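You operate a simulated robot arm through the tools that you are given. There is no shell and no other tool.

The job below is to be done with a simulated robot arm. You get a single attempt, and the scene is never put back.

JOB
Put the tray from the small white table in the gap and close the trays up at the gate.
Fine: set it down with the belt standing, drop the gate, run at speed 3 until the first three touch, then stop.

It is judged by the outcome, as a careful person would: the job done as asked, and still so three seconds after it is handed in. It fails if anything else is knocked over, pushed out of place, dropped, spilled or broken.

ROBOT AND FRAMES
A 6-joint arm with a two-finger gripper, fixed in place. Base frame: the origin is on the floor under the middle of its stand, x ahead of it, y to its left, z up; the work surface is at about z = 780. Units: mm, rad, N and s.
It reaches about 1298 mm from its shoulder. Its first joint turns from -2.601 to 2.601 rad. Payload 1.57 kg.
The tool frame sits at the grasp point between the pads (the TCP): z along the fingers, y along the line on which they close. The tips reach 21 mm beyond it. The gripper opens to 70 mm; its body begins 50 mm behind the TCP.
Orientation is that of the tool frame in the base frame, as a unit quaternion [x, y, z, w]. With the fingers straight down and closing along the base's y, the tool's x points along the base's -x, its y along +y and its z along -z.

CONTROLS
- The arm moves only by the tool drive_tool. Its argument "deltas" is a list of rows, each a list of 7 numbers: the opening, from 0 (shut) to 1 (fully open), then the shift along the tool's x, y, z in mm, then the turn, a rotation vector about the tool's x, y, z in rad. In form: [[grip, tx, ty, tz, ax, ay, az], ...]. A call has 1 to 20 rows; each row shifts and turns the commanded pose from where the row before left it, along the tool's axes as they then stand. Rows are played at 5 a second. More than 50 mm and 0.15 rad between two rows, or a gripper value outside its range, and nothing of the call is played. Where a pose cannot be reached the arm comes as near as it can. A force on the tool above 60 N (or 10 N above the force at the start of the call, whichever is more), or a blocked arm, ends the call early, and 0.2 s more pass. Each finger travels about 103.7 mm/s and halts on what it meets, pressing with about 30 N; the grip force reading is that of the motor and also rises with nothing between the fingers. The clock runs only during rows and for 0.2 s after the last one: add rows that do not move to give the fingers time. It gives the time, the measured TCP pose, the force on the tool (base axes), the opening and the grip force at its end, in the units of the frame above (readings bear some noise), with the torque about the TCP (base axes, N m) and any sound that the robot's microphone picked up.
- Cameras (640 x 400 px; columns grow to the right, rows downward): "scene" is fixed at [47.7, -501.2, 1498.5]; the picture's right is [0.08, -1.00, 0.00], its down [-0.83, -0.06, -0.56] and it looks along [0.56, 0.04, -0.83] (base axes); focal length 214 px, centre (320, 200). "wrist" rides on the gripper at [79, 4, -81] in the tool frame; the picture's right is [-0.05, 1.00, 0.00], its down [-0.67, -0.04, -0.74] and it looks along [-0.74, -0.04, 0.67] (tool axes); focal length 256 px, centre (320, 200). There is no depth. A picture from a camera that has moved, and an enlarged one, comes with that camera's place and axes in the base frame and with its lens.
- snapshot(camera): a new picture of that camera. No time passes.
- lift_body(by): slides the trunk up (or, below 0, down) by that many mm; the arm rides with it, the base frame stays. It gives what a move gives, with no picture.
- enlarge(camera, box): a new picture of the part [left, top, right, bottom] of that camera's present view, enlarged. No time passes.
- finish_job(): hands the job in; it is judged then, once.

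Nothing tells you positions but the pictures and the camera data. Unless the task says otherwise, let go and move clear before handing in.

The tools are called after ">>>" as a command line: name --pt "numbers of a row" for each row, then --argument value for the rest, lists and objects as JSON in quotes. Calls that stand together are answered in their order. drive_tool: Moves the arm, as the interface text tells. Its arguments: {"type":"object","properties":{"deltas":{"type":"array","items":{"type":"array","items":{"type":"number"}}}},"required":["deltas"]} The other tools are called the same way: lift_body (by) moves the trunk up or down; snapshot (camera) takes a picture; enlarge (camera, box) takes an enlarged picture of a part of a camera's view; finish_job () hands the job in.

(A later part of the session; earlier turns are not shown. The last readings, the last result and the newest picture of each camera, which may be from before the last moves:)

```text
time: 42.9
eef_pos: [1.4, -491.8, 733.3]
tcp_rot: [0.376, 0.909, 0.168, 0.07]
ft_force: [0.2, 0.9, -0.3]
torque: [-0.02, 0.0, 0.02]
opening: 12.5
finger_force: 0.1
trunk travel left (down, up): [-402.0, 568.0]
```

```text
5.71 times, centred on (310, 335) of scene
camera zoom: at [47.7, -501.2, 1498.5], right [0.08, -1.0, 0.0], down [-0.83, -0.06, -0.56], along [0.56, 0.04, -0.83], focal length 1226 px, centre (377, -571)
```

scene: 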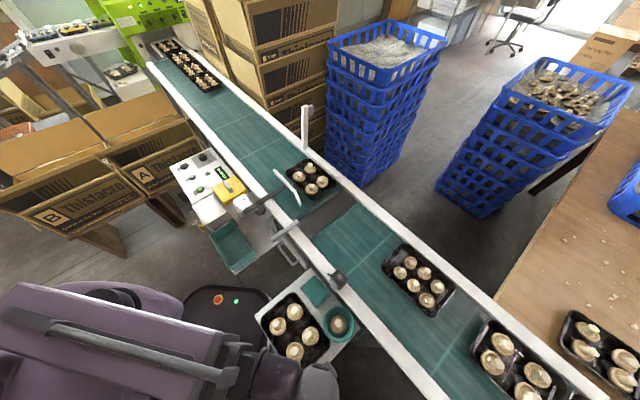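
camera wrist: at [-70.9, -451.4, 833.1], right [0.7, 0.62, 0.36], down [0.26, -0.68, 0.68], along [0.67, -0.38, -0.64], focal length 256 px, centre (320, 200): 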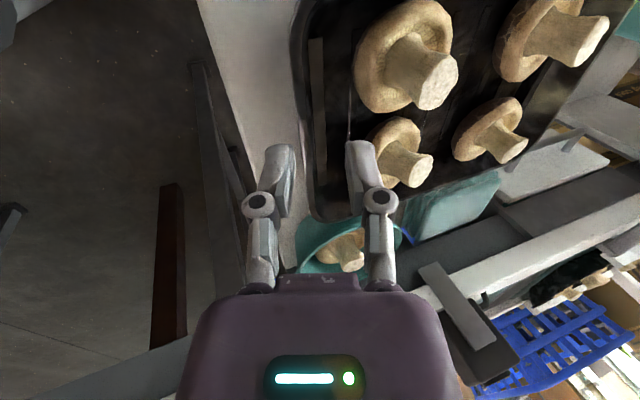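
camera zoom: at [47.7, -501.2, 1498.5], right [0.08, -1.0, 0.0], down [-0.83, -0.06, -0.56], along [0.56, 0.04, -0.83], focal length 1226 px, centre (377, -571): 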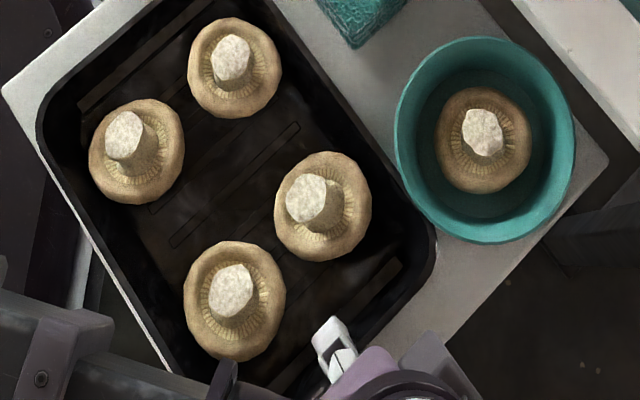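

The pads now straddle the wall about 13 mm below the lip, and a contact shadow shows the outer tip just above the table. I'll close on the wall.

>>> drive_tool --pt "0.1 0 0 0 0 0 0" --pt "0.04 0 0 0 0 0 0" --pt "0 0 0 0 0 0 0" --pt "0 0 0 0 0 0 0"

>>> enlarge --camera "wrist" --box '[260, 100, 420, 220]'

>>> enlarge --camera "scene" --box '[230, 260, 390, 400]'

```text
time: 43.9
eef_pos: [0.3, -492.4, 732.8]
tcp_rot: [0.376, 0.909, 0.168, 0.071]
ft_force: [2.6, 0.7, 1.7]
torque: [0.11, -0.09, -0.02]
opening: 5.9
finger_force: 29.3
trunk travel left (down, up): [-402.0, 568.0]
```

```text
3.33 times, centred on (340, 160) of wrist
camera zoom: at [-73.5, -453.2, 810.4], right [0.7, 0.62, 0.36], down [0.26, -0.68, 0.68], along [0.67, -0.38, -0.64], focal length 853 px, centre (253, 333)
```

zoom: 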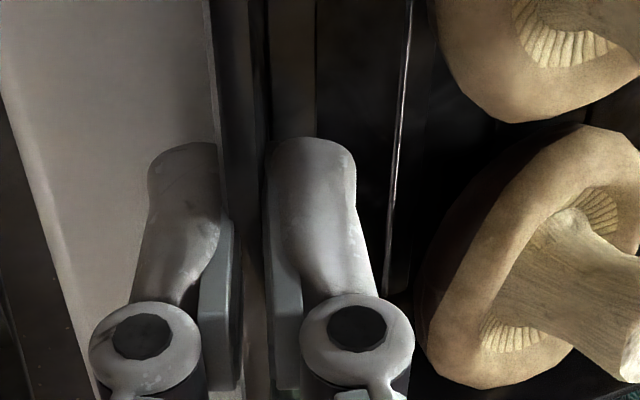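

```text
2.86 times, centred on (310, 330) of scene
camera zoom: at [47.7, -501.2, 1498.5], right [0.08, -1.0, 0.0], down [-0.83, -0.06, -0.56], along [0.56, 0.04, -0.83], focal length 613 px, centre (349, -171)
```

zoom: 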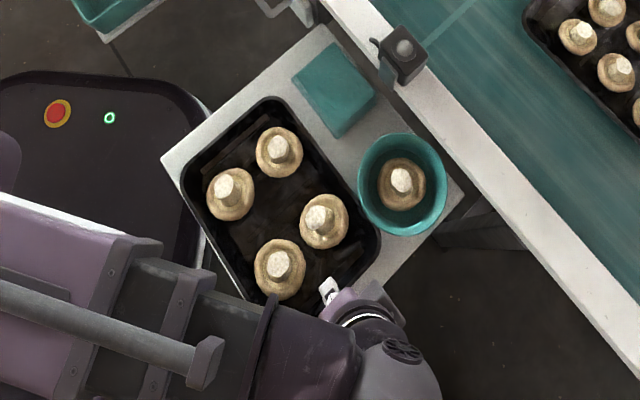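

The grip holds the wall at 5.9 mm with 29 N, and the tray shifted only a few millimetres. Now a small test lift.

>>> lift_body --by 8

>>> enlarge --camera "wrist" --box '[0, 0, 640, 10]'

>>> enlarge --camera "scene" --box '[230, 260, 390, 400]'

```text
time: 44.5
eef_pos: [1.5, -491.1, 740.9]
tcp_rot: [0.375, 0.909, 0.168, 0.07]
ft_force: [-0.4, 0.2, -1.6]
torque: [-0.1, 0.12, 0.0]
opening: 5.6
finger_force: 29.9
trunk travel left (down, up): [-410.0, 560.0]
```

```text
1.00 times, centred on (320, 5) of wrist (not enlarged: the box is as wide or as high as the picture)
camera zoom: at [-73.6, -453.4, 818.3], right [0.7, 0.62, 0.36], down [0.26, -0.68, 0.68], along [0.67, -0.38, -0.64], focal length 256 px, centre (320, 395)
```

zoom: 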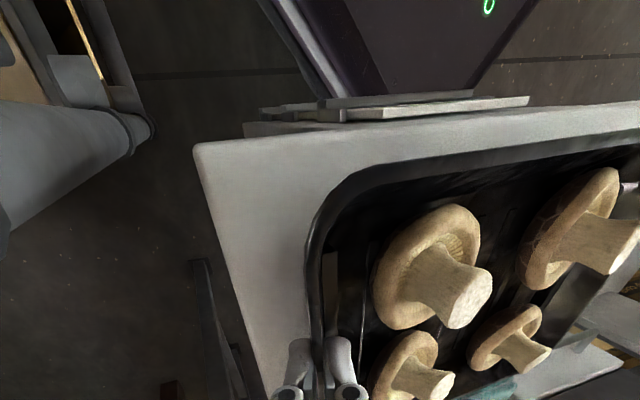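

```text
2.86 times, centred on (310, 330) of scene
camera zoom: at [47.7, -501.2, 1498.5], right [0.08, -1.0, 0.0], down [-0.83, -0.06, -0.56], along [0.56, 0.04, -0.83], focal length 613 px, centre (349, -171)
```

zoom: 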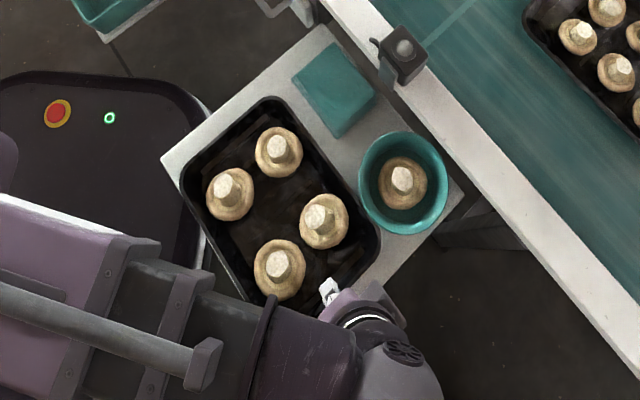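

The tray's gripped end is rising cleanly. The bowl looks very slightly different, so I'll check that nothing is touching it.

>>> enlarge --camera "scene" --box '[270, 300, 350, 370]'

>>> enlarge --camera "wrist" --box '[240, 100, 640, 350]'

```text
5.71 times, centred on (310, 335) of scene
camera zoom: at [47.7, -501.2, 1498.5], right [0.08, -1.0, 0.0], down [-0.83, -0.06, -0.56], along [0.56, 0.04, -0.83], focal length 1226 px, centre (377, -571)
```

zoom: 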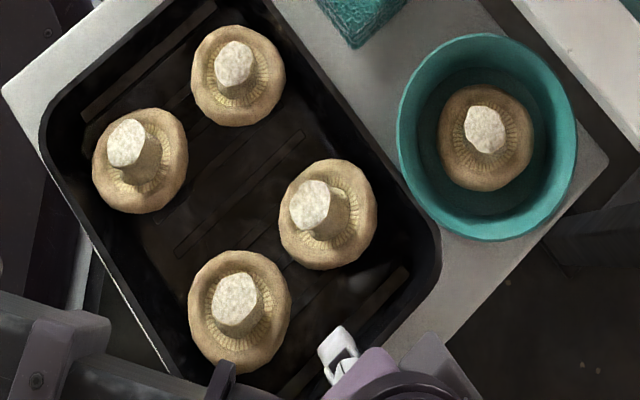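

```text
1.60 times, centred on (440, 225) of wrist
camera zoom: at [-73.6, -453.4, 818.3], right [0.7, 0.62, 0.36], down [0.26, -0.68, 0.68], along [0.67, -0.38, -0.64], focal length 410 px, centre (128, 160)
```

zoom: 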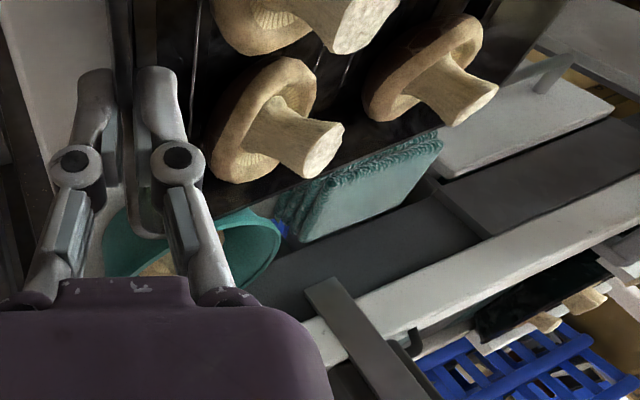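

The tray edge has nudged the bowl by about 1–2 mm, so I'll slide the tray 9 mm away from it before lifting any further.

>>> drive_tool --pt "0 3 0 0 0 0 0" --pt "0 3 0 0 0 0 0" --pt "0 3 0 0 0 0 0"

>>> enlarge --camera "scene" --box '[270, 300, 350, 370]'

>>> enlarge --camera "wrist" --box '[240, 100, 640, 350]'

```text
time: 45.3
eef_pos: [-4.4, -484.4, 740.2]
tcp_rot: [0.376, 0.909, 0.167, 0.071]
ft_force: [-0.3, 0.3, -1.5]
torque: [-0.11, 0.13, 0.03]
opening: 6.1
finger_force: 30.5
trunk travel left (down, up): [-410.0, 560.0]
```

```text
5.71 times, centred on (310, 335) of scene
camera zoom: at [47.7, -501.2, 1498.5], right [0.08, -1.0, 0.0], down [-0.83, -0.06, -0.56], along [0.56, 0.04, -0.83], focal length 1226 px, centre (377, -571)
```

zoom: 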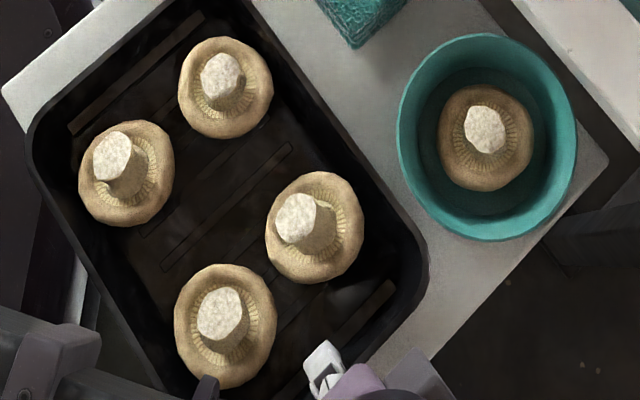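

```text
1.60 times, centred on (440, 225) of wrist
camera zoom: at [-80.0, -447.0, 818.2], right [0.7, 0.62, 0.36], down [0.26, -0.68, 0.68], along [0.67, -0.38, -0.64], focal length 410 px, centre (128, 160)
```

zoom: 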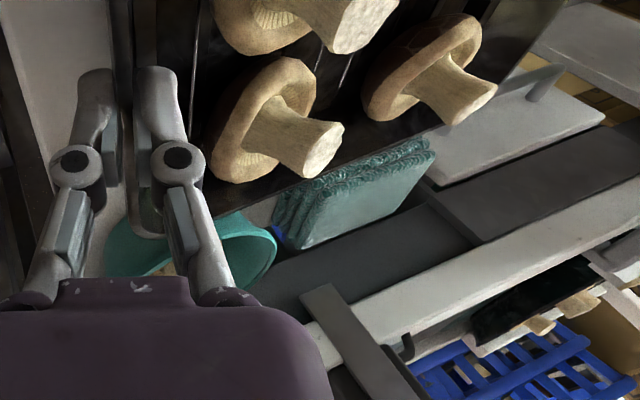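

The tray is fully suspended, about 1.6 N, level and firmly held, with the bowl clear. I'll lift in stages.

>>> lift_body --by 50

>>> enlarge --camera "scene" --box '[200, 240, 400, 400]'

>>> enlarge --camera "wrist" --box '[0, 0, 640, 10]'

```text
time: 46.2
eef_pos: [-4.1, -486.7, 791.3]
tcp_rot: [0.376, 0.909, 0.168, 0.069]
ft_force: [0.6, 0.2, -1.8]
torque: [-0.09, 0.1, 0.02]
opening: 5.8
finger_force: 30.2
trunk travel left (down, up): [-460.0, 510.0]
```

```text
2.50 times, centred on (300, 320) of scene
camera zoom: at [47.7, -501.2, 1498.5], right [0.08, -1.0, 0.0], down [-0.83, -0.06, -0.56], along [0.56, 0.04, -0.83], focal length 536 px, centre (370, -100)
```

zoom: 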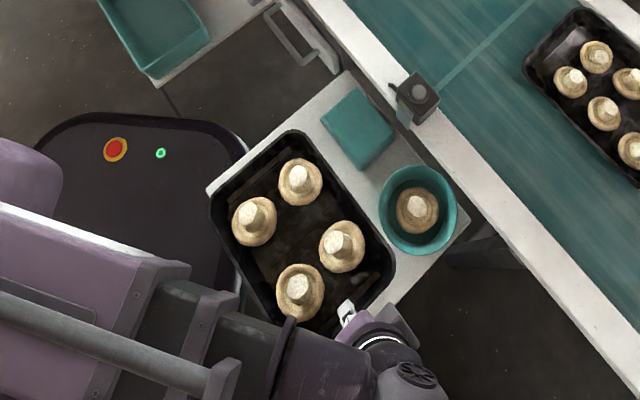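

```text
1.00 times, centred on (320, 5) of wrist (not enlarged: the box is as wide or as high as the picture)
camera zoom: at [-77.7, -448.5, 868.9], right [0.7, 0.62, 0.36], down [0.26, -0.68, 0.68], along [0.67, -0.38, -0.64], focal length 256 px, centre (320, 395)
```

zoom: 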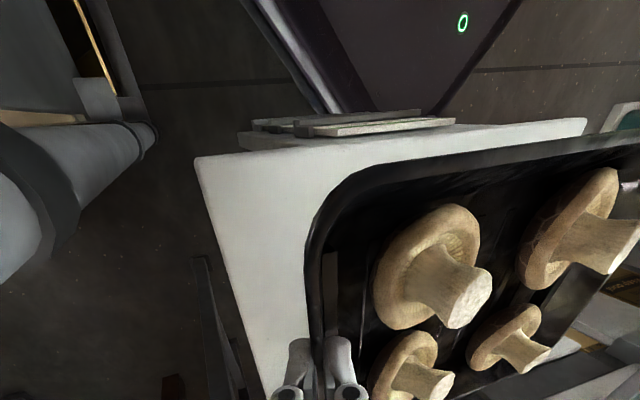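

The tray is secure and the table items are undisturbed. I'll lift well above the rail and the sensor box.

>>> lift_body --by 165

>>> snapshot --camera "scene"

>>> enlarge --camera "wrist" --box '[0, 0, 640, 10]'

```text
time: 48.1
eef_pos: [-3.5, -485.3, 956.4]
tcp_rot: [0.376, 0.909, 0.168, 0.069]
ft_force: [-0.3, 0.2, -1.8]
torque: [-0.13, 0.11, 0.02]
opening: 6.1
finger_force: 30.2
trunk travel left (down, up): [-625.0, 345.0]
```

```text
taken
```

scene: 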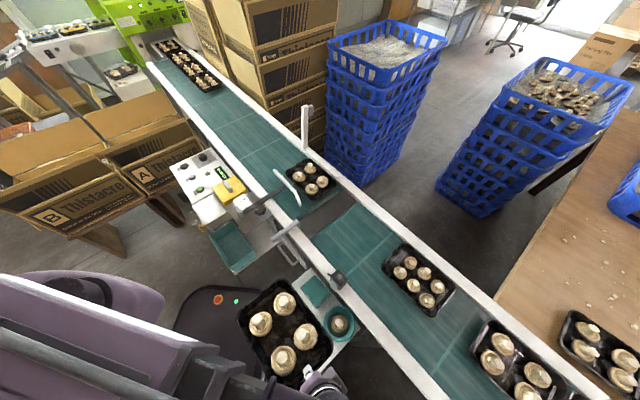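

```text
1.00 times, centred on (320, 5) of wrist (not enlarged: the box is as wide or as high as the picture)
camera zoom: at [-77.6, -448.4, 1033.6], right [0.7, 0.62, 0.36], down [0.26, -0.68, 0.68], along [0.67, -0.38, -0.64], focal length 256 px, centre (320, 395)
```

zoom: 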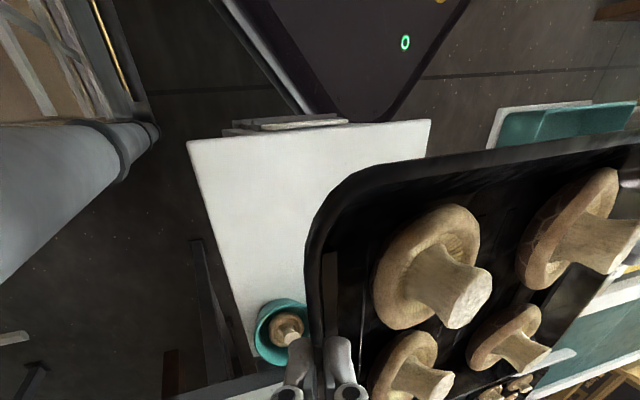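

The tray is up and level and the table items are in place. Now I'll carry it smoothly across to above the gap, with its centre at about s=721, t=-125.

>>> drive_tool --pt "0 -10 3.1 1.2 0 0 0" --pt "0 -20 6.2 2.4 0 0 0" --pt "0 -27 8.4 3.2 0 0 0" --pt "0 -29 9.1 3.5 0 0 0" --pt "0 -30 9.4 3.6 0 0 0" --pt "0 -30 9.4 3.6 0 0 0" --pt "0 -30 9.4 3.6 0 0 0" --pt "0 -30 9.4 3.6 0 0 0"

>>> snapshot --camera "scene"

>>> snapshot --camera "wrist"

```text
time: 49.9
eef_pos: [190.2, -582.1, 955.0]
tcp_rot: [0.377, 0.908, 0.168, 0.071]
ft_force: [-0.1, -0.4, -1.3]
torque: [-0.12, 0.09, 0.0]
opening: 6.2
finger_force: 30.3
trunk travel left (down, up): [-625.0, 345.0]
```

```text
taken
```

scene: 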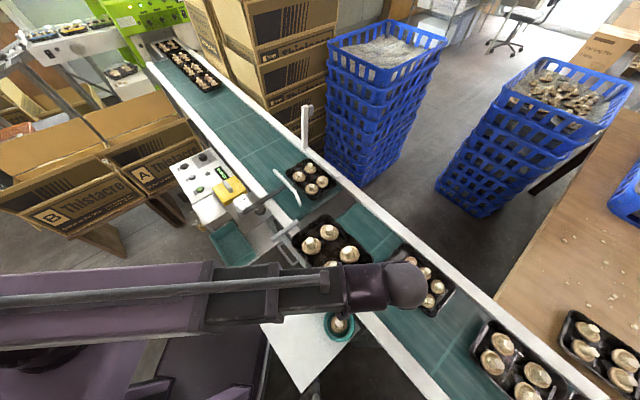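

```text
taken
camera wrist: at [115.2, -544.0, 1033.2], right [0.7, 0.62, 0.36], down [0.26, -0.68, 0.68], along [0.67, -0.38, -0.64], focal length 256 px, centre (320, 200)
```

wrist: 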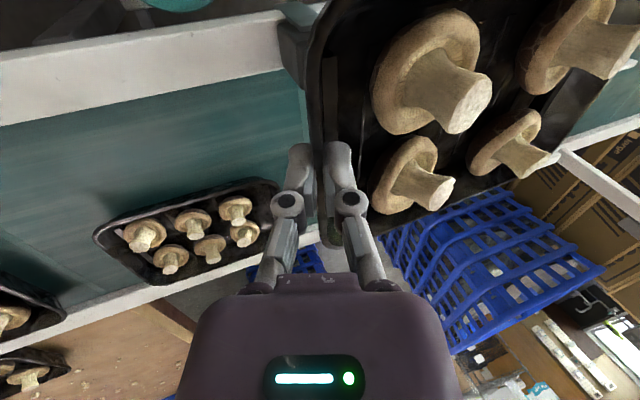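

Everything is steady. I'll finish the traverse to above the gap.

>>> drive_tool --pt "0 -20 6.2 2.4 0 0 0" --pt "0 -30 9.4 3.6 0 0 0" --pt "0 -30 9.4 3.6 0 0 0" --pt "0 -30 9.4 3.6 0 0 0" --pt "0 -30 9.4 3.6 0 0 0" --pt "0 -24 7.5 2.9 0 0 0" --pt "0 -15 4.7 1.8 0 0 0" --pt "0 0 0 0 0 0 0" --pt "0 0 0 0 0 0 0"

>>> snapshot --camera "scene"

>>> enlarge --camera "wrist" --box '[0, 0, 640, 10]'

>>> snapshot --camera "wrist"

```text
time: 51.9
eef_pos: [356.9, -665.9, 955.8]
tcp_rot: [0.376, 0.909, 0.168, 0.07]
ft_force: [-0.7, 0.2, -1.0]
torque: [-0.12, 0.13, -0.02]
opening: 6.1
finger_force: 29.6
trunk travel left (down, up): [-625.0, 345.0]
```

```text
taken
```

scene: 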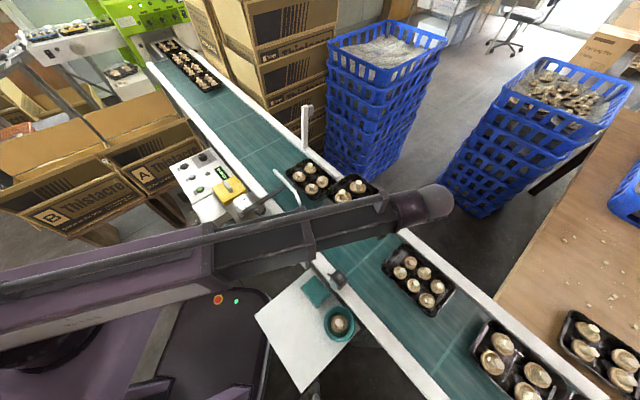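

```text
1.00 times, centred on (320, 5) of wrist (not enlarged: the box is as wide or as high as the picture)
camera zoom: at [283.8, -628.3, 1033.3], right [0.7, 0.62, 0.36], down [0.26, -0.68, 0.68], along [0.67, -0.38, -0.64], focal length 256 px, centre (320, 395)
```

zoom: 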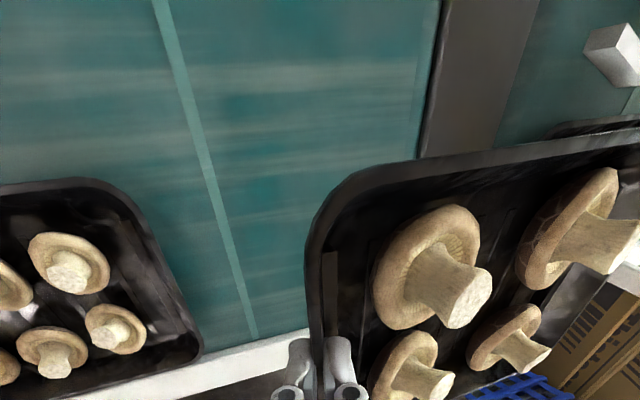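

```text
taken
camera wrist: at [283.8, -628.3, 1033.3], right [0.7, 0.62, 0.36], down [0.26, -0.68, 0.68], along [0.67, -0.38, -0.64], focal length 256 px, centre (320, 200)
```

wrist: 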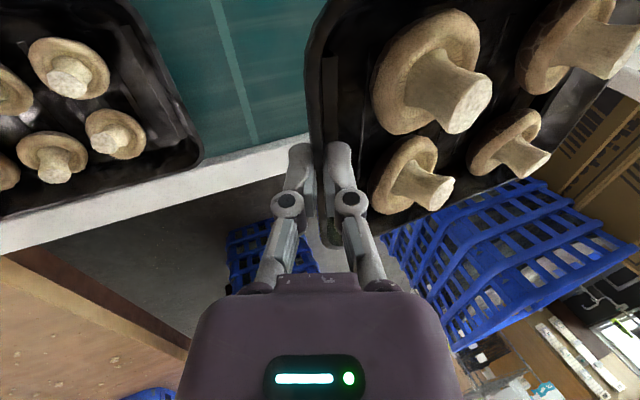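

I'm above the gap, and the table, sponge and bowl are all in place. I'll lower toward the belt.

>>> lift_body --by -100

>>> enlarge --camera "wrist" --box '[0, 0, 640, 10]'

>>> enlarge --camera "scene" --box '[260, 140, 480, 300]'

```text
time: 53.2
eef_pos: [359.7, -666.4, 856.3]
tcp_rot: [0.375, 0.909, 0.169, 0.07]
ft_force: [-1.1, -0.3, -1.5]
torque: [-0.09, 0.12, -0.01]
opening: 6.1
finger_force: 29.6
trunk travel left (down, up): [-525.0, 445.0]
```

```text
1.00 times, centred on (320, 5) of wrist (not enlarged: the box is as wide or as high as the picture)
camera zoom: at [283.9, -628.2, 933.3], right [0.7, 0.62, 0.36], down [0.26, -0.68, 0.68], along [0.67, -0.38, -0.64], focal length 256 px, centre (320, 395)
```

zoom: 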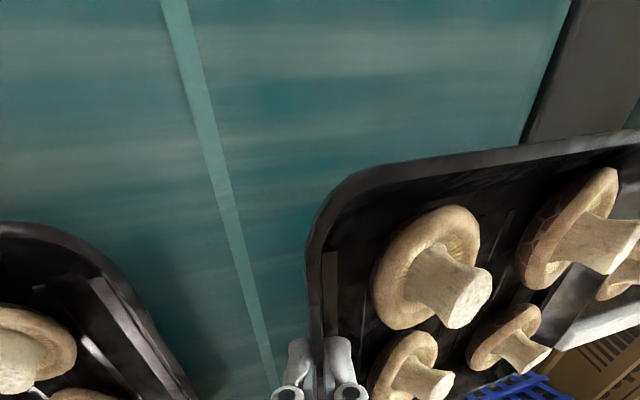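

```text
2.50 times, centred on (370, 220) of scene
camera zoom: at [47.7, -501.2, 1498.5], right [0.08, -1.0, 0.0], down [-0.83, -0.06, -0.56], along [0.56, 0.04, -0.83], focal length 536 px, centre (195, 150)
```

zoom: 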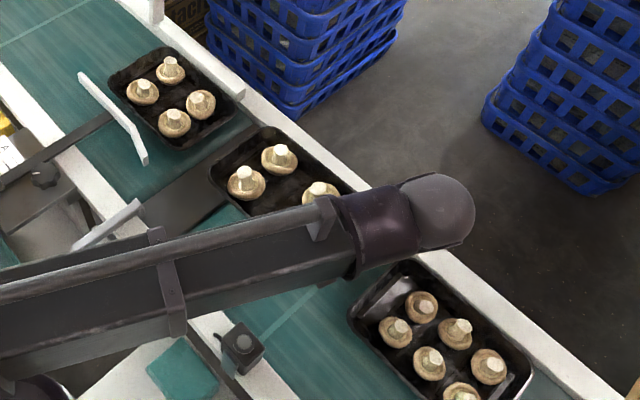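

The tray is well centred in the gap, about 70–80 mm from each neighbour. I'll lower it close to the belt and then in fine steps.

>>> lift_body --by -35

>>> lift_body --by -4

>>> enlarge --camera "wrist" --box '[0, 0, 640, 10]'

>>> enlarge --camera "scene" --box '[260, 140, 480, 300]'

```text
time: 54.0
eef_pos: [359.7, -666.0, 822.3]
tcp_rot: [0.376, 0.909, 0.168, 0.071]
ft_force: [0.3, 0.4, -1.5]
torque: [-0.1, 0.12, -0.03]
opening: 6.2
finger_force: 30.0
trunk travel left (down, up): [-490.0, 480.0]
```

```text
time: 54.5
eef_pos: [359.1, -666.4, 817.2]
tcp_rot: [0.375, 0.909, 0.168, 0.071]
ft_force: [0.0, -0.6, -0.5]
torque: [-0.06, 0.1, 0.01]
opening: 5.9
finger_force: 30.1
trunk travel left (down, up): [-486.0, 484.0]
```

```text
1.00 times, centred on (320, 5) of wrist (not enlarged: the box is as wide or as high as the picture)
camera zoom: at [284.0, -628.1, 894.3], right [0.7, 0.62, 0.36], down [0.26, -0.68, 0.68], along [0.67, -0.38, -0.64], focal length 256 px, centre (320, 395)
```

zoom: 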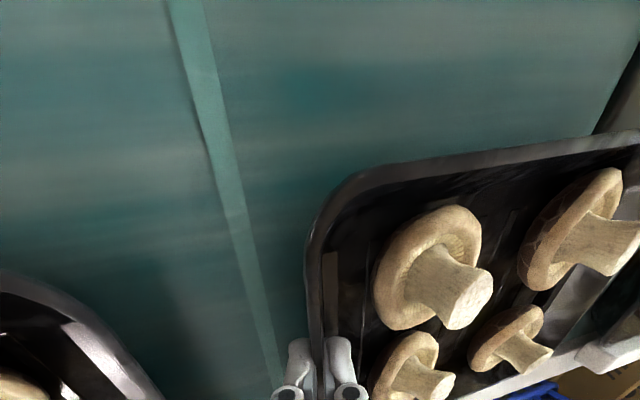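

```text
2.50 times, centred on (370, 220) of scene
camera zoom: at [47.7, -501.2, 1498.5], right [0.08, -1.0, 0.0], down [-0.83, -0.06, -0.56], along [0.56, 0.04, -0.83], focal length 536 px, centre (195, 150)
```

zoom: 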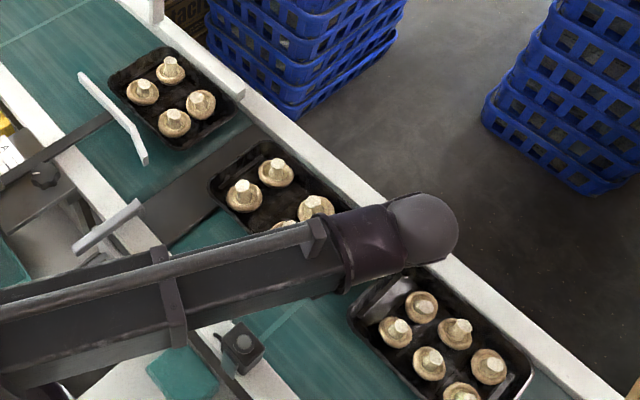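

The force is easing, so the tray is probably beginning to touch. I'll lower 2 mm at a time.

>>> lift_body --by -2

>>> lift_body --by -2

>>> enlarge --camera "scene" --box '[280, 170, 400, 250]'

```text
time: 55.0
eef_pos: [359.4, -666.0, 815.2]
tcp_rot: [0.375, 0.909, 0.169, 0.07]
ft_force: [0.8, 0.1, -0.4]
torque: [0.06, 0.03, 0.03]
opening: 6.0
finger_force: 30.6
trunk travel left (down, up): [-484.0, 486.0]
```

```text
time: 55.5
eef_pos: [358.8, -667.0, 812.9]
tcp_rot: [0.376, 0.909, 0.167, 0.07]
ft_force: [-0.5, -1.0, 1.8]
torque: [0.14, 0.06, 0.03]
opening: 6.0
finger_force: 29.7
trunk travel left (down, up): [-482.0, 488.0]
```

```text
5.00 times, centred on (340, 210) of scene
camera zoom: at [47.7, -501.2, 1498.5], right [0.08, -1.0, 0.0], down [-0.83, -0.06, -0.56], along [0.56, 0.04, -0.83], focal length 1072 px, centre (220, 150)
```

zoom: 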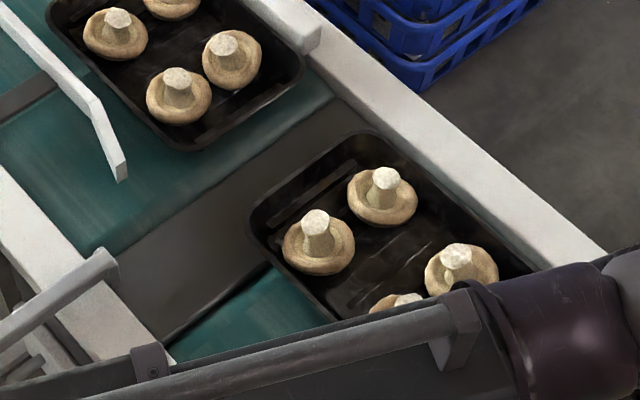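

The left side of the tray is resting on the belt now, at z≈813 as predicted. One more millimetre, then I'll release gently.

>>> lift_body --by -1

>>> drive_tool --pt "0.12 0 0 0 0 0 0" --pt "0.16 0 0 0 0 0 0" --pt "0.2 0 0 0 0 0 0" --pt "0.2 0 0 0 0 0 0"

>>> enlarge --camera "wrist" --box '[240, 60, 440, 220]'

>>> enlarge --camera "scene" --box '[280, 170, 400, 250]'

```text
time: 56.1
eef_pos: [359.0, -666.6, 813.8]
tcp_rot: [0.375, 0.909, 0.167, 0.071]
ft_force: [1.4, -7.3, 17.3]
torque: [0.41, 0.26, 0.16]
opening: 6.0
finger_force: 29.6
trunk travel left (down, up): [-481.0, 489.0]
```

```text
time: 57.1
eef_pos: [358.4, -666.2, 811.9]
tcp_rot: [0.375, 0.909, 0.168, 0.071]
ft_force: [0.2, 0.2, 0.0]
torque: [0.01, -0.01, -0.02]
opening: 13.9
finger_force: 0.1
trunk travel left (down, up): [-481.0, 489.0]
```

```text
2.50 times, centred on (340, 140) of wrist
camera zoom: at [283.8, -628.1, 889.4], right [0.7, 0.62, 0.36], down [0.26, -0.68, 0.68], along [0.67, -0.38, -0.64], focal length 640 px, centre (270, 350)
```

zoom: 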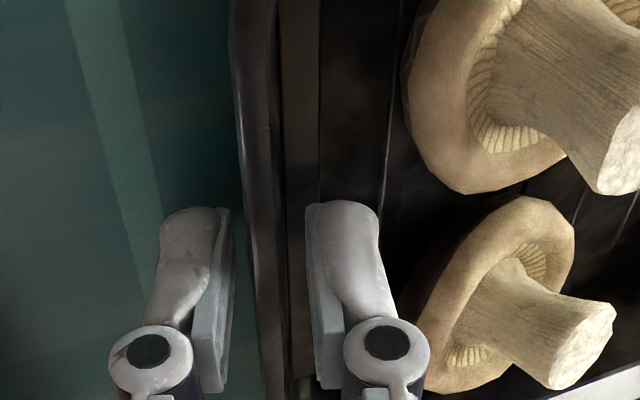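

```text
5.00 times, centred on (340, 210) of scene
camera zoom: at [47.7, -501.2, 1498.5], right [0.08, -1.0, 0.0], down [-0.83, -0.06, -0.56], along [0.56, 0.04, -0.83], focal length 1072 px, centre (220, 150)
```

zoom: 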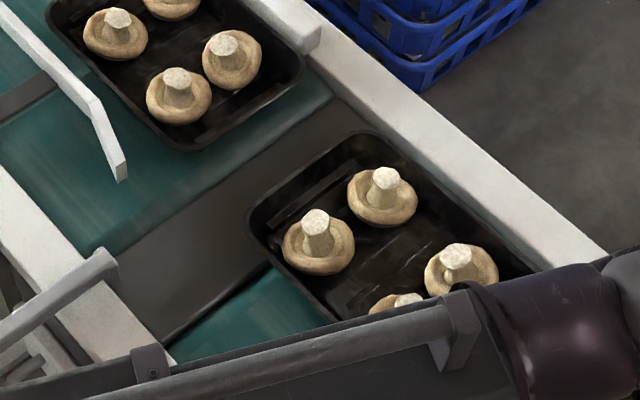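

The tray is released and resting flat in the gap. Now I'll back the fingers out along the wall slope in small steps.

>>> lift_body --by 4

>>> drive_tool --pt "0.2 0 -1.9 -0.7 0 0 0"

>>> lift_body --by 5

>>> drive_tool --pt "0.2 0 -1.9 -0.7 0 0 0"

>>> enlarge --camera "wrist" --box '[240, 60, 440, 220]'

```text
time: 57.6
eef_pos: [358.1, -667.0, 816.3]
tcp_rot: [0.375, 0.909, 0.169, 0.071]
ft_force: [-0.4, -0.7, 0.5]
torque: [-0.01, -0.03, -0.03]
opening: 13.9
finger_force: 0.0
trunk travel left (down, up): [-485.0, 485.0]
```

```text
time: 58.0
eef_pos: [357.6, -668.3, 815.8]
tcp_rot: [0.377, 0.908, 0.168, 0.07]
ft_force: [-0.9, 0.3, 0.8]
torque: [-0.02, 0.02, -0.02]
opening: 14.1
finger_force: 0.0
trunk travel left (down, up): [-485.0, 485.0]
```

```text
time: 58.5
eef_pos: [358.2, -668.4, 821.7]
tcp_rot: [0.375, 0.909, 0.168, 0.071]
ft_force: [-0.3, -0.3, -0.3]
torque: [-0.04, -0.03, 0.05]
opening: 14.0
finger_force: 0.0
trunk travel left (down, up): [-490.0, 480.0]
```

```text
time: 58.9
eef_pos: [356.0, -669.1, 820.9]
tcp_rot: [0.375, 0.909, 0.168, 0.07]
ft_force: [0.5, 0.5, 0.5]
torque: [0.01, 0.03, 0.01]
opening: 14.2
finger_force: 0.1
trunk travel left (down, up): [-490.0, 480.0]
```

```text
2.50 times, centred on (340, 140) of wrist
camera zoom: at [280.8, -631.0, 898.4], right [0.7, 0.62, 0.36], down [0.26, -0.68, 0.68], along [0.67, -0.38, -0.64], focal length 640 px, centre (270, 350)
```

zoom: 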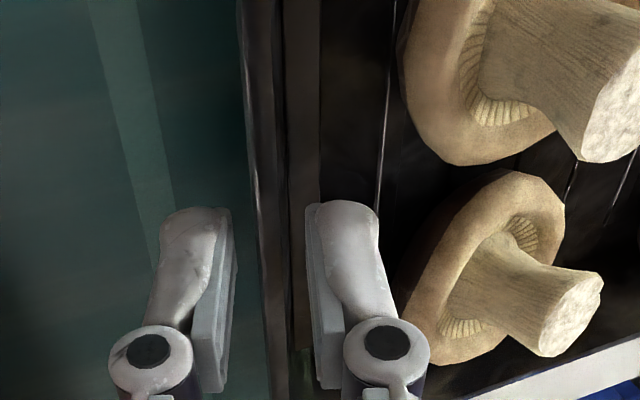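

Coming out cleanly, with no force on the fingers. I'll continue up and clear the lip.

>>> lift_body --by 5

>>> drive_tool --pt "0.2 0 -1.5 -0.6 0 0 0"

>>> lift_body --by 8

>>> lift_body --by 80

>>> snapshot --camera "wrist"

>>> enlarge --camera "wrist" --box '[0, 0, 640, 10]'

>>> snapshot --camera "scene"

```text
time: 59.5
eef_pos: [356.6, -670.4, 825.5]
tcp_rot: [0.375, 0.909, 0.168, 0.071]
ft_force: [1.0, 0.0, 0.9]
torque: [-0.03, 0.02, -0.01]
opening: 14.1
finger_force: 0.1
trunk travel left (down, up): [-495.0, 475.0]
```

```text
time: 59.9
eef_pos: [354.2, -669.3, 824.3]
tcp_rot: [0.376, 0.909, 0.168, 0.07]
ft_force: [-0.5, -0.4, -0.2]
torque: [0.0, -0.02, 0.0]
opening: 13.9
finger_force: 0.1
trunk travel left (down, up): [-495.0, 475.0]
```

```text
time: 60.4
eef_pos: [354.3, -669.9, 833.4]
tcp_rot: [0.375, 0.909, 0.168, 0.07]
ft_force: [0.5, -0.5, -0.1]
torque: [0.01, -0.03, -0.01]
opening: 13.9
finger_force: 0.0
trunk travel left (down, up): [-503.0, 467.0]
```

```text
time: 61.6
eef_pos: [356.4, -670.5, 912.4]
tcp_rot: [0.375, 0.909, 0.169, 0.07]
ft_force: [0.1, 0.3, 0.7]
torque: [0.04, 0.02, -0.06]
opening: 13.8
finger_force: 0.1
trunk travel left (down, up): [-583.0, 387.0]
```

```text
taken
camera wrist: at [279.8, -632.0, 991.3], right [0.7, 0.62, 0.36], down [0.26, -0.68, 0.68], along [0.67, -0.38, -0.64], focal length 256 px, centre (320, 200)
```

wrist: 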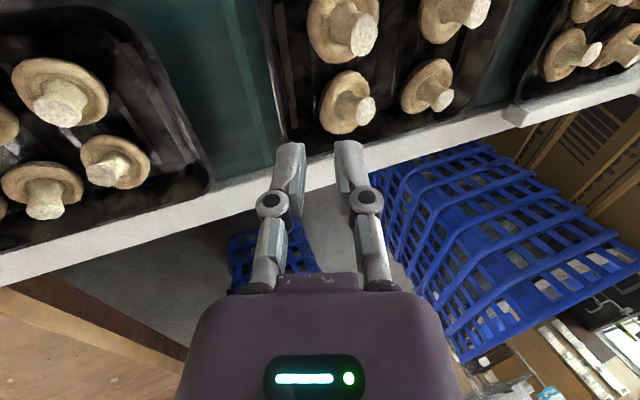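

```text
1.00 times, centred on (320, 5) of wrist (not enlarged: the box is as wide or as high as the picture)
camera zoom: at [279.8, -632.0, 991.3], right [0.7, 0.62, 0.36], down [0.26, -0.68, 0.68], along [0.67, -0.38, -0.64], focal length 256 px, centre (320, 395)
```

zoom: 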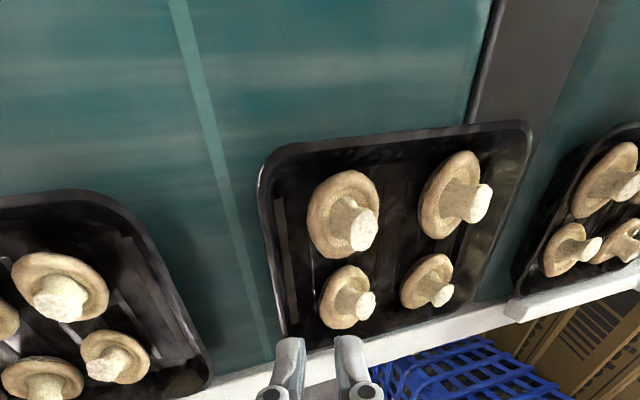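

```text
taken
```

scene: 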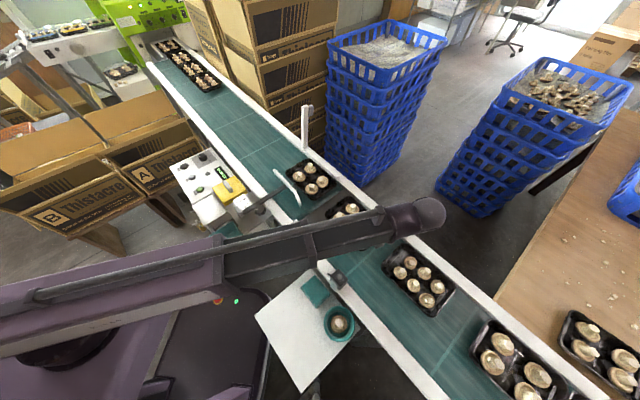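

The tray is in the gap, in line with T1, and nothing else has moved. Next is the gate: I'll rise, straighten the tool and move over for a close look at the gate post.

>>> lift_body --by 120

>>> drive_tool --pt "0.2 0 0 0 0.122 0 0" --pt "0.2 0 0 0 0.122 0 0" --pt "0.2 0 0 0 0.122 0 0" --pt "0.2 0 20 0 0 0 0" --pt "0.2 0 37 0 0 0 0" --pt "0.2 0 40 0 0 0 0" --pt "0.2 0 40 0 0 0 0" --pt "0.2 0 40 0 0 0 0" --pt "0.2 0 40 0 0 0 0" --pt "0.2 0 40 0 0 0 0" --pt "0.2 0 40 0 0 0 0" --pt "0.2 0 40 0 0 0 0" --pt "0.2 0 40 0 0 0 0" --pt "0.2 0 40 0 0 0 0" --pt "0.2 0 40 0 0 0 0" --pt "0.2 0 38 0 0 0 0" --pt "0.2 0 30 0 0 0 0" --pt "0.2 0 0 0 0 0 0"

>>> snapshot --camera "wrist"

>>> snapshot --camera "scene"

```text
time: 63.1
eef_pos: [354.5, -670.5, 1035.6]
tcp_rot: [0.376, 0.909, 0.168, 0.07]
ft_force: [0.1, 1.0, -0.3]
torque: [0.01, 0.03, -0.01]
opening: 14.0
finger_force: 0.1
trunk travel left (down, up): [-703.0, 267.0]
```

```text
time: 66.9
eef_pos: [725.5, -298.0, 1021.9]
tcp_rot: [0.382, 0.924, 0.0, 0.001]
ft_force: [0.0, 1.3, 0.6]
torque: [0.01, 0.01, 0.02]
opening: 13.9
finger_force: 0.0
out of reach, approached as far as the arm can: row 1, 2
trunk travel left (down, up): [-703.0, 267.0]
```

```text
taken
camera wrist: at [671.3, -239.4, 1102.9], right [0.74, 0.67, 0.0], down [0.45, -0.5, 0.75], along [0.5, -0.55, -0.67], focal length 256 px, centre (320, 200)
```

wrist: 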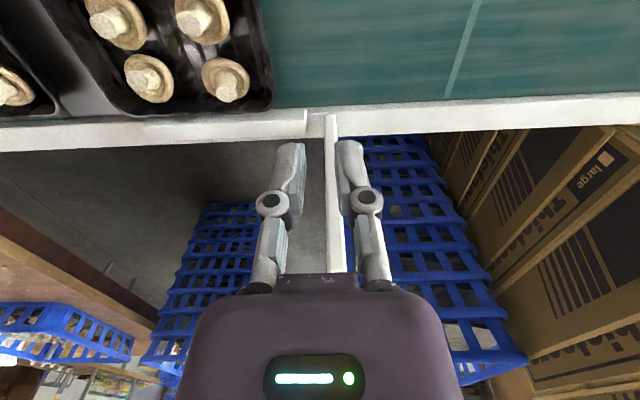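

```text
taken
```

scene: 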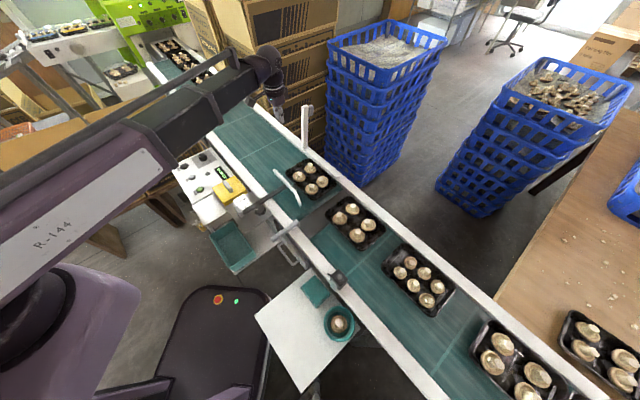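

The trays are evenly in line, and the gate post is directly ahead of the gripper. I'll enlarge it.

>>> enlarge --camera "wrist" --box '[260, 80, 420, 280]'

>>> enlarge --camera "wrist" --box '[280, 90, 380, 150]'

>>> enlarge --camera "scene" --box '[275, 90, 345, 170]'

```text
2.00 times, centred on (340, 180) of wrist
camera zoom: at [671.3, -239.4, 1102.9], right [0.74, 0.67, 0.0], down [0.45, -0.5, 0.75], along [0.5, -0.55, -0.67], focal length 512 px, centre (280, 240)
```

zoom: 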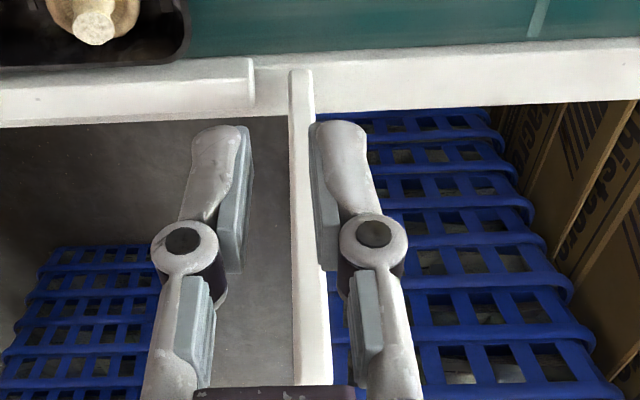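

```text
6.40 times, centred on (330, 120) of wrist
camera zoom: at [671.3, -239.4, 1102.9], right [0.74, 0.67, 0.0], down [0.45, -0.5, 0.75], along [0.5, -0.55, -0.67], focal length 1638 px, centre (256, 712)
```

zoom: 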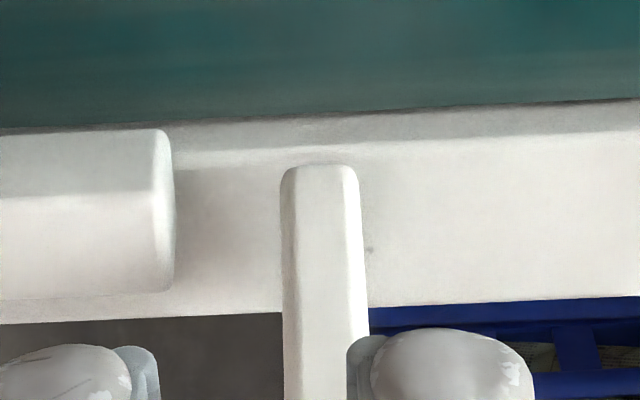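

```text
5.00 times, centred on (310, 130) of scene
camera zoom: at [47.7, -501.2, 1498.5], right [0.08, -1.0, 0.0], down [-0.83, -0.06, -0.56], along [0.56, 0.04, -0.83], focal length 1072 px, centre (370, 550)
```

zoom: 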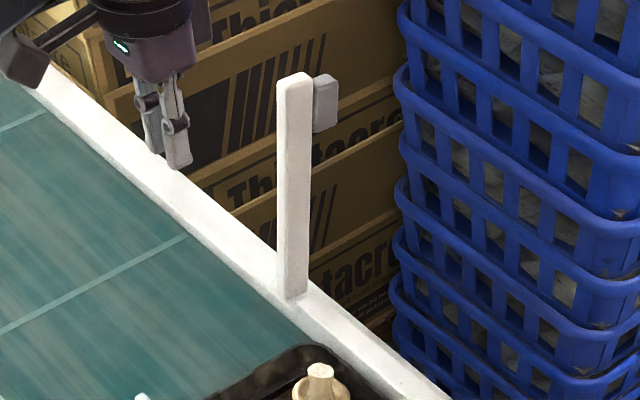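

The post is about 16 mm wide and stands straight up from the rail at t≈309, with a small gray tab near the top on the far side. I'll rise to see its top and tab from above.

>>> lift_body --by 110

>>> drive_tool --pt "0.2 40 -30 0 0 0 0" --pt "0.2 40 -30 0 0 0 0" --pt "0.2 0 0 0 0 0 0"

>>> snapshot --camera "wrist"

```text
time: 68.3
eef_pos: [725.3, -298.6, 1132.0]
tcp_rot: [0.382, 0.924, 0.0, 0.001]
ft_force: [-1.0, -0.3, -0.4]
torque: [0.0, 0.01, -0.03]
opening: 13.8
finger_force: 0.0
trunk travel left (down, up): [-813.0, 157.0]
```

```text
time: 69.1
eef_pos: [628.3, -284.3, 1131.9]
tcp_rot: [0.383, 0.924, 0.0, 0.0]
ft_force: [-0.3, 0.0, -0.3]
torque: [0.0, 0.03, 0.01]
opening: 13.9
finger_force: 0.1
trunk travel left (down, up): [-813.0, 157.0]
```

```text
taken
camera wrist: at [572.4, -225.7, 1212.7], right [0.74, 0.67, 0.0], down [0.45, -0.49, 0.75], along [0.5, -0.55, -0.67], focal length 256 px, centre (320, 200)
```

wrist: 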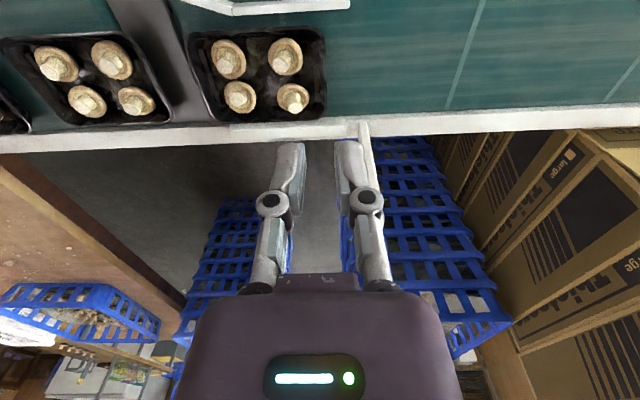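

The post is behind the right finger, so I'll shift upstream to see past it.

>>> drive_tool --pt "0.2 0 -40 0 0 0 0" --pt "0.2 0 -40 0 0 0 0" --pt "0.2 -20 -30 0 0 0 0" --pt "0.2 0 0 0 0 0 0"

>>> snapshot --camera "wrist"

>>> enlarge --camera "wrist" --box '[400, 100, 560, 300]'

```text
time: 70.1
eef_pos: [562.2, -376.6, 1132.4]
tcp_rot: [0.382, 0.924, 0.0, 0.0]
ft_force: [0.1, 0.2, -0.4]
torque: [0.0, 0.0, 0.0]
opening: 14.0
finger_force: 0.0
trunk travel left (down, up): [-813.0, 157.0]
```

```text
taken
camera wrist: at [508.5, -317.7, 1213.0], right [0.74, 0.67, 0.0], down [0.45, -0.49, 0.75], along [0.5, -0.55, -0.67], focal length 256 px, centre (320, 200)
```

wrist: 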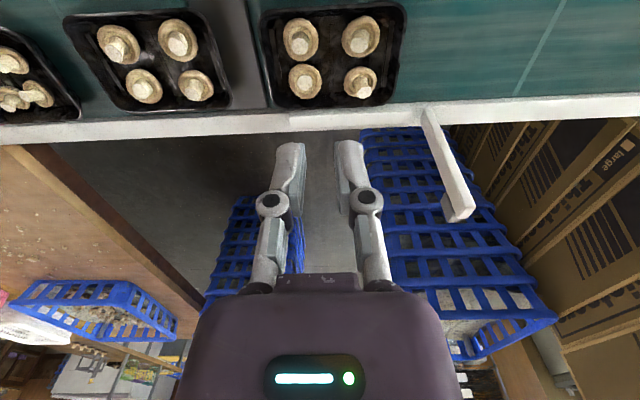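

```text
2.00 times, centred on (480, 200) of wrist
camera zoom: at [508.5, -317.7, 1213.0], right [0.74, 0.67, 0.0], down [0.45, -0.49, 0.75], along [0.5, -0.55, -0.67], focal length 512 px, centre (0, 200)
```

zoom: 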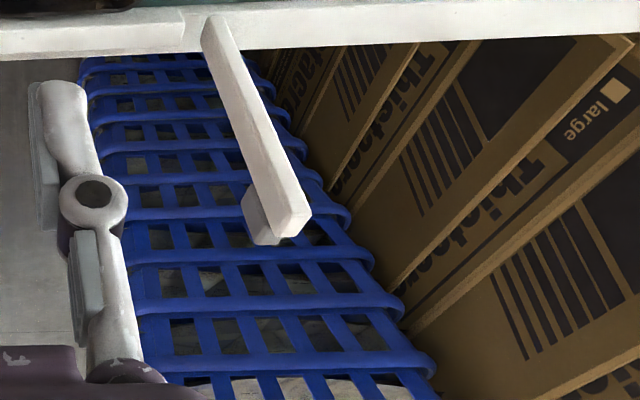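

The post leans about 6° outward, with its top near (s≈843, t≈310, z≈1006) and the tab on its outer face. My plan is to turn the gripper 90° so an open fork straddles the post: the outer finger tips it inward and the inner finger catches it for a gentle lowering.

>>> drive_tool --pt "0.4 0 0 0 0 0 -0.1428" --pt "0.6 0 0 0 0 0 -0.1428" --pt "0.8 0 0 0 0 0 -0.1428" --pt "1 0 0 0 0 0 -0.1428" --pt "1 0 0 0 0 0 -0.1428" --pt "1 0 0 0 0 0 -0.1428" --pt "1 0 0 0 0 0 -0.1428" --pt "1 0 0 0 0 0 -0.1428" --pt "1 0 0 0 0 0 -0.1428" --pt "1 0 0 0 0 0 -0.1428" --pt "1 0 0 0 0 0 -0.1428" --pt "1 0 0 0 0 0 0"

>>> snapshot --camera "wrist"

```text
time: 72.7
eef_pos: [563.3, -376.0, 1133.2]
tcp_rot: [-0.384, 0.923, -0.001, 0.0]
ft_force: [-0.2, 0.4, 0.4]
torque: [0.02, -0.01, -0.02]
opening: 70.0
finger_force: 0.1
trunk travel left (down, up): [-813.0, 157.0]
```

```text
taken
camera wrist: at [503.0, -429.9, 1213.0], right [-0.67, 0.74, 0.0], down [0.49, 0.45, 0.75], along [0.55, 0.5, -0.67], focal length 256 px, centre (320, 200)
```

wrist: 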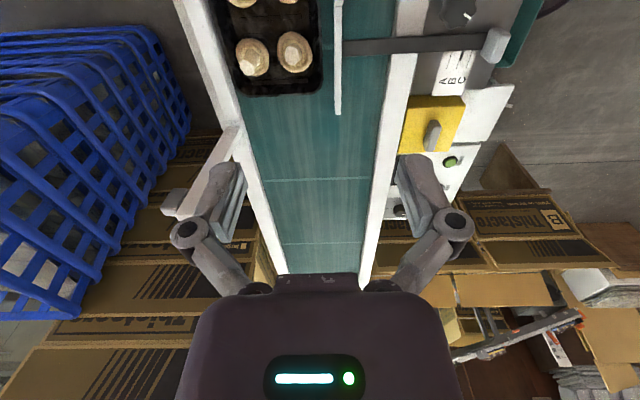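

The view now looks along the belt with the post on the left side. I'll enlarge it to refine its position and the clearance to the boxes.

>>> enlarge --camera "wrist" --box '[80, 90, 320, 290]'

```text
2.00 times, centred on (200, 190) of wrist
camera zoom: at [503.0, -429.9, 1213.0], right [-0.67, 0.74, 0.0], down [0.49, 0.45, 0.75], along [0.55, 0.5, -0.67], focal length 512 px, centre (560, 220)
```

zoom: 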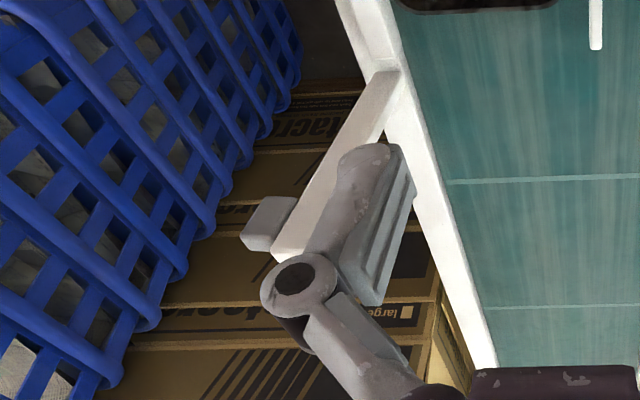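

The tab's position on the outer side is confirmed. I'll move upstream of the post first, in line with it, so I can guide the fork around it by sight.

>>> drive_tool --pt "1 -23 -37 0 0 0 0" --pt "1 -23 -37 0 0 0 0" --pt "1 -23 -37 0 0 0 0" --pt "1 -23 -37 0 0 0 0" --pt "1 -23 -37 0 0 0 0" --pt "1 0 0 0 0 0 0"

>>> lift_body --by -100

>>> snapshot --camera "wrist"

>>> snapshot --camera "scene"

```text
time: 74.1
eef_pos: [774.6, -425.3, 1132.2]
tcp_rot: [-0.383, 0.924, -0.001, 0.0]
ft_force: [-0.4, -0.5, -0.2]
torque: [0.04, -0.07, -0.04]
opening: 70.0
finger_force: 0.1
trunk travel left (down, up): [-813.0, 157.0]
```

```text
time: 75.5
eef_pos: [776.3, -425.5, 1031.2]
tcp_rot: [-0.383, 0.924, 0.0, 0.001]
ft_force: [-0.5, 0.9, -0.6]
torque: [0.01, 0.02, 0.02]
opening: 70.1
finger_force: 0.0
trunk travel left (down, up): [-713.0, 257.0]
```

```text
taken
camera wrist: at [715.3, -478.5, 1113.0], right [-0.67, 0.74, 0.0], down [0.49, 0.45, 0.75], along [0.55, 0.5, -0.67], focal length 256 px, centre (320, 200)
```

wrist: 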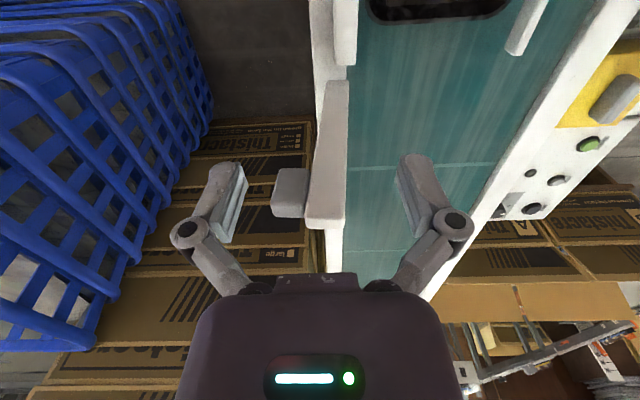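

```text
taken
```

scene: 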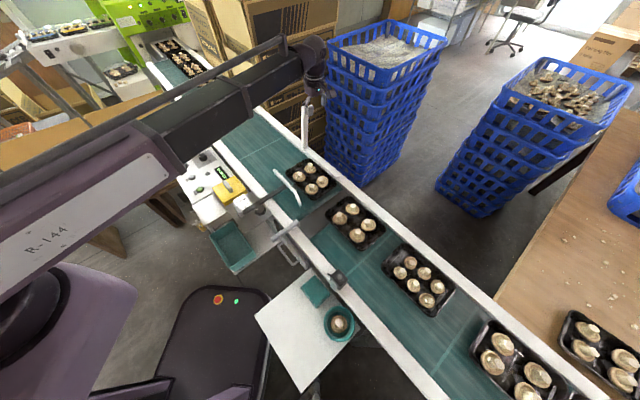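

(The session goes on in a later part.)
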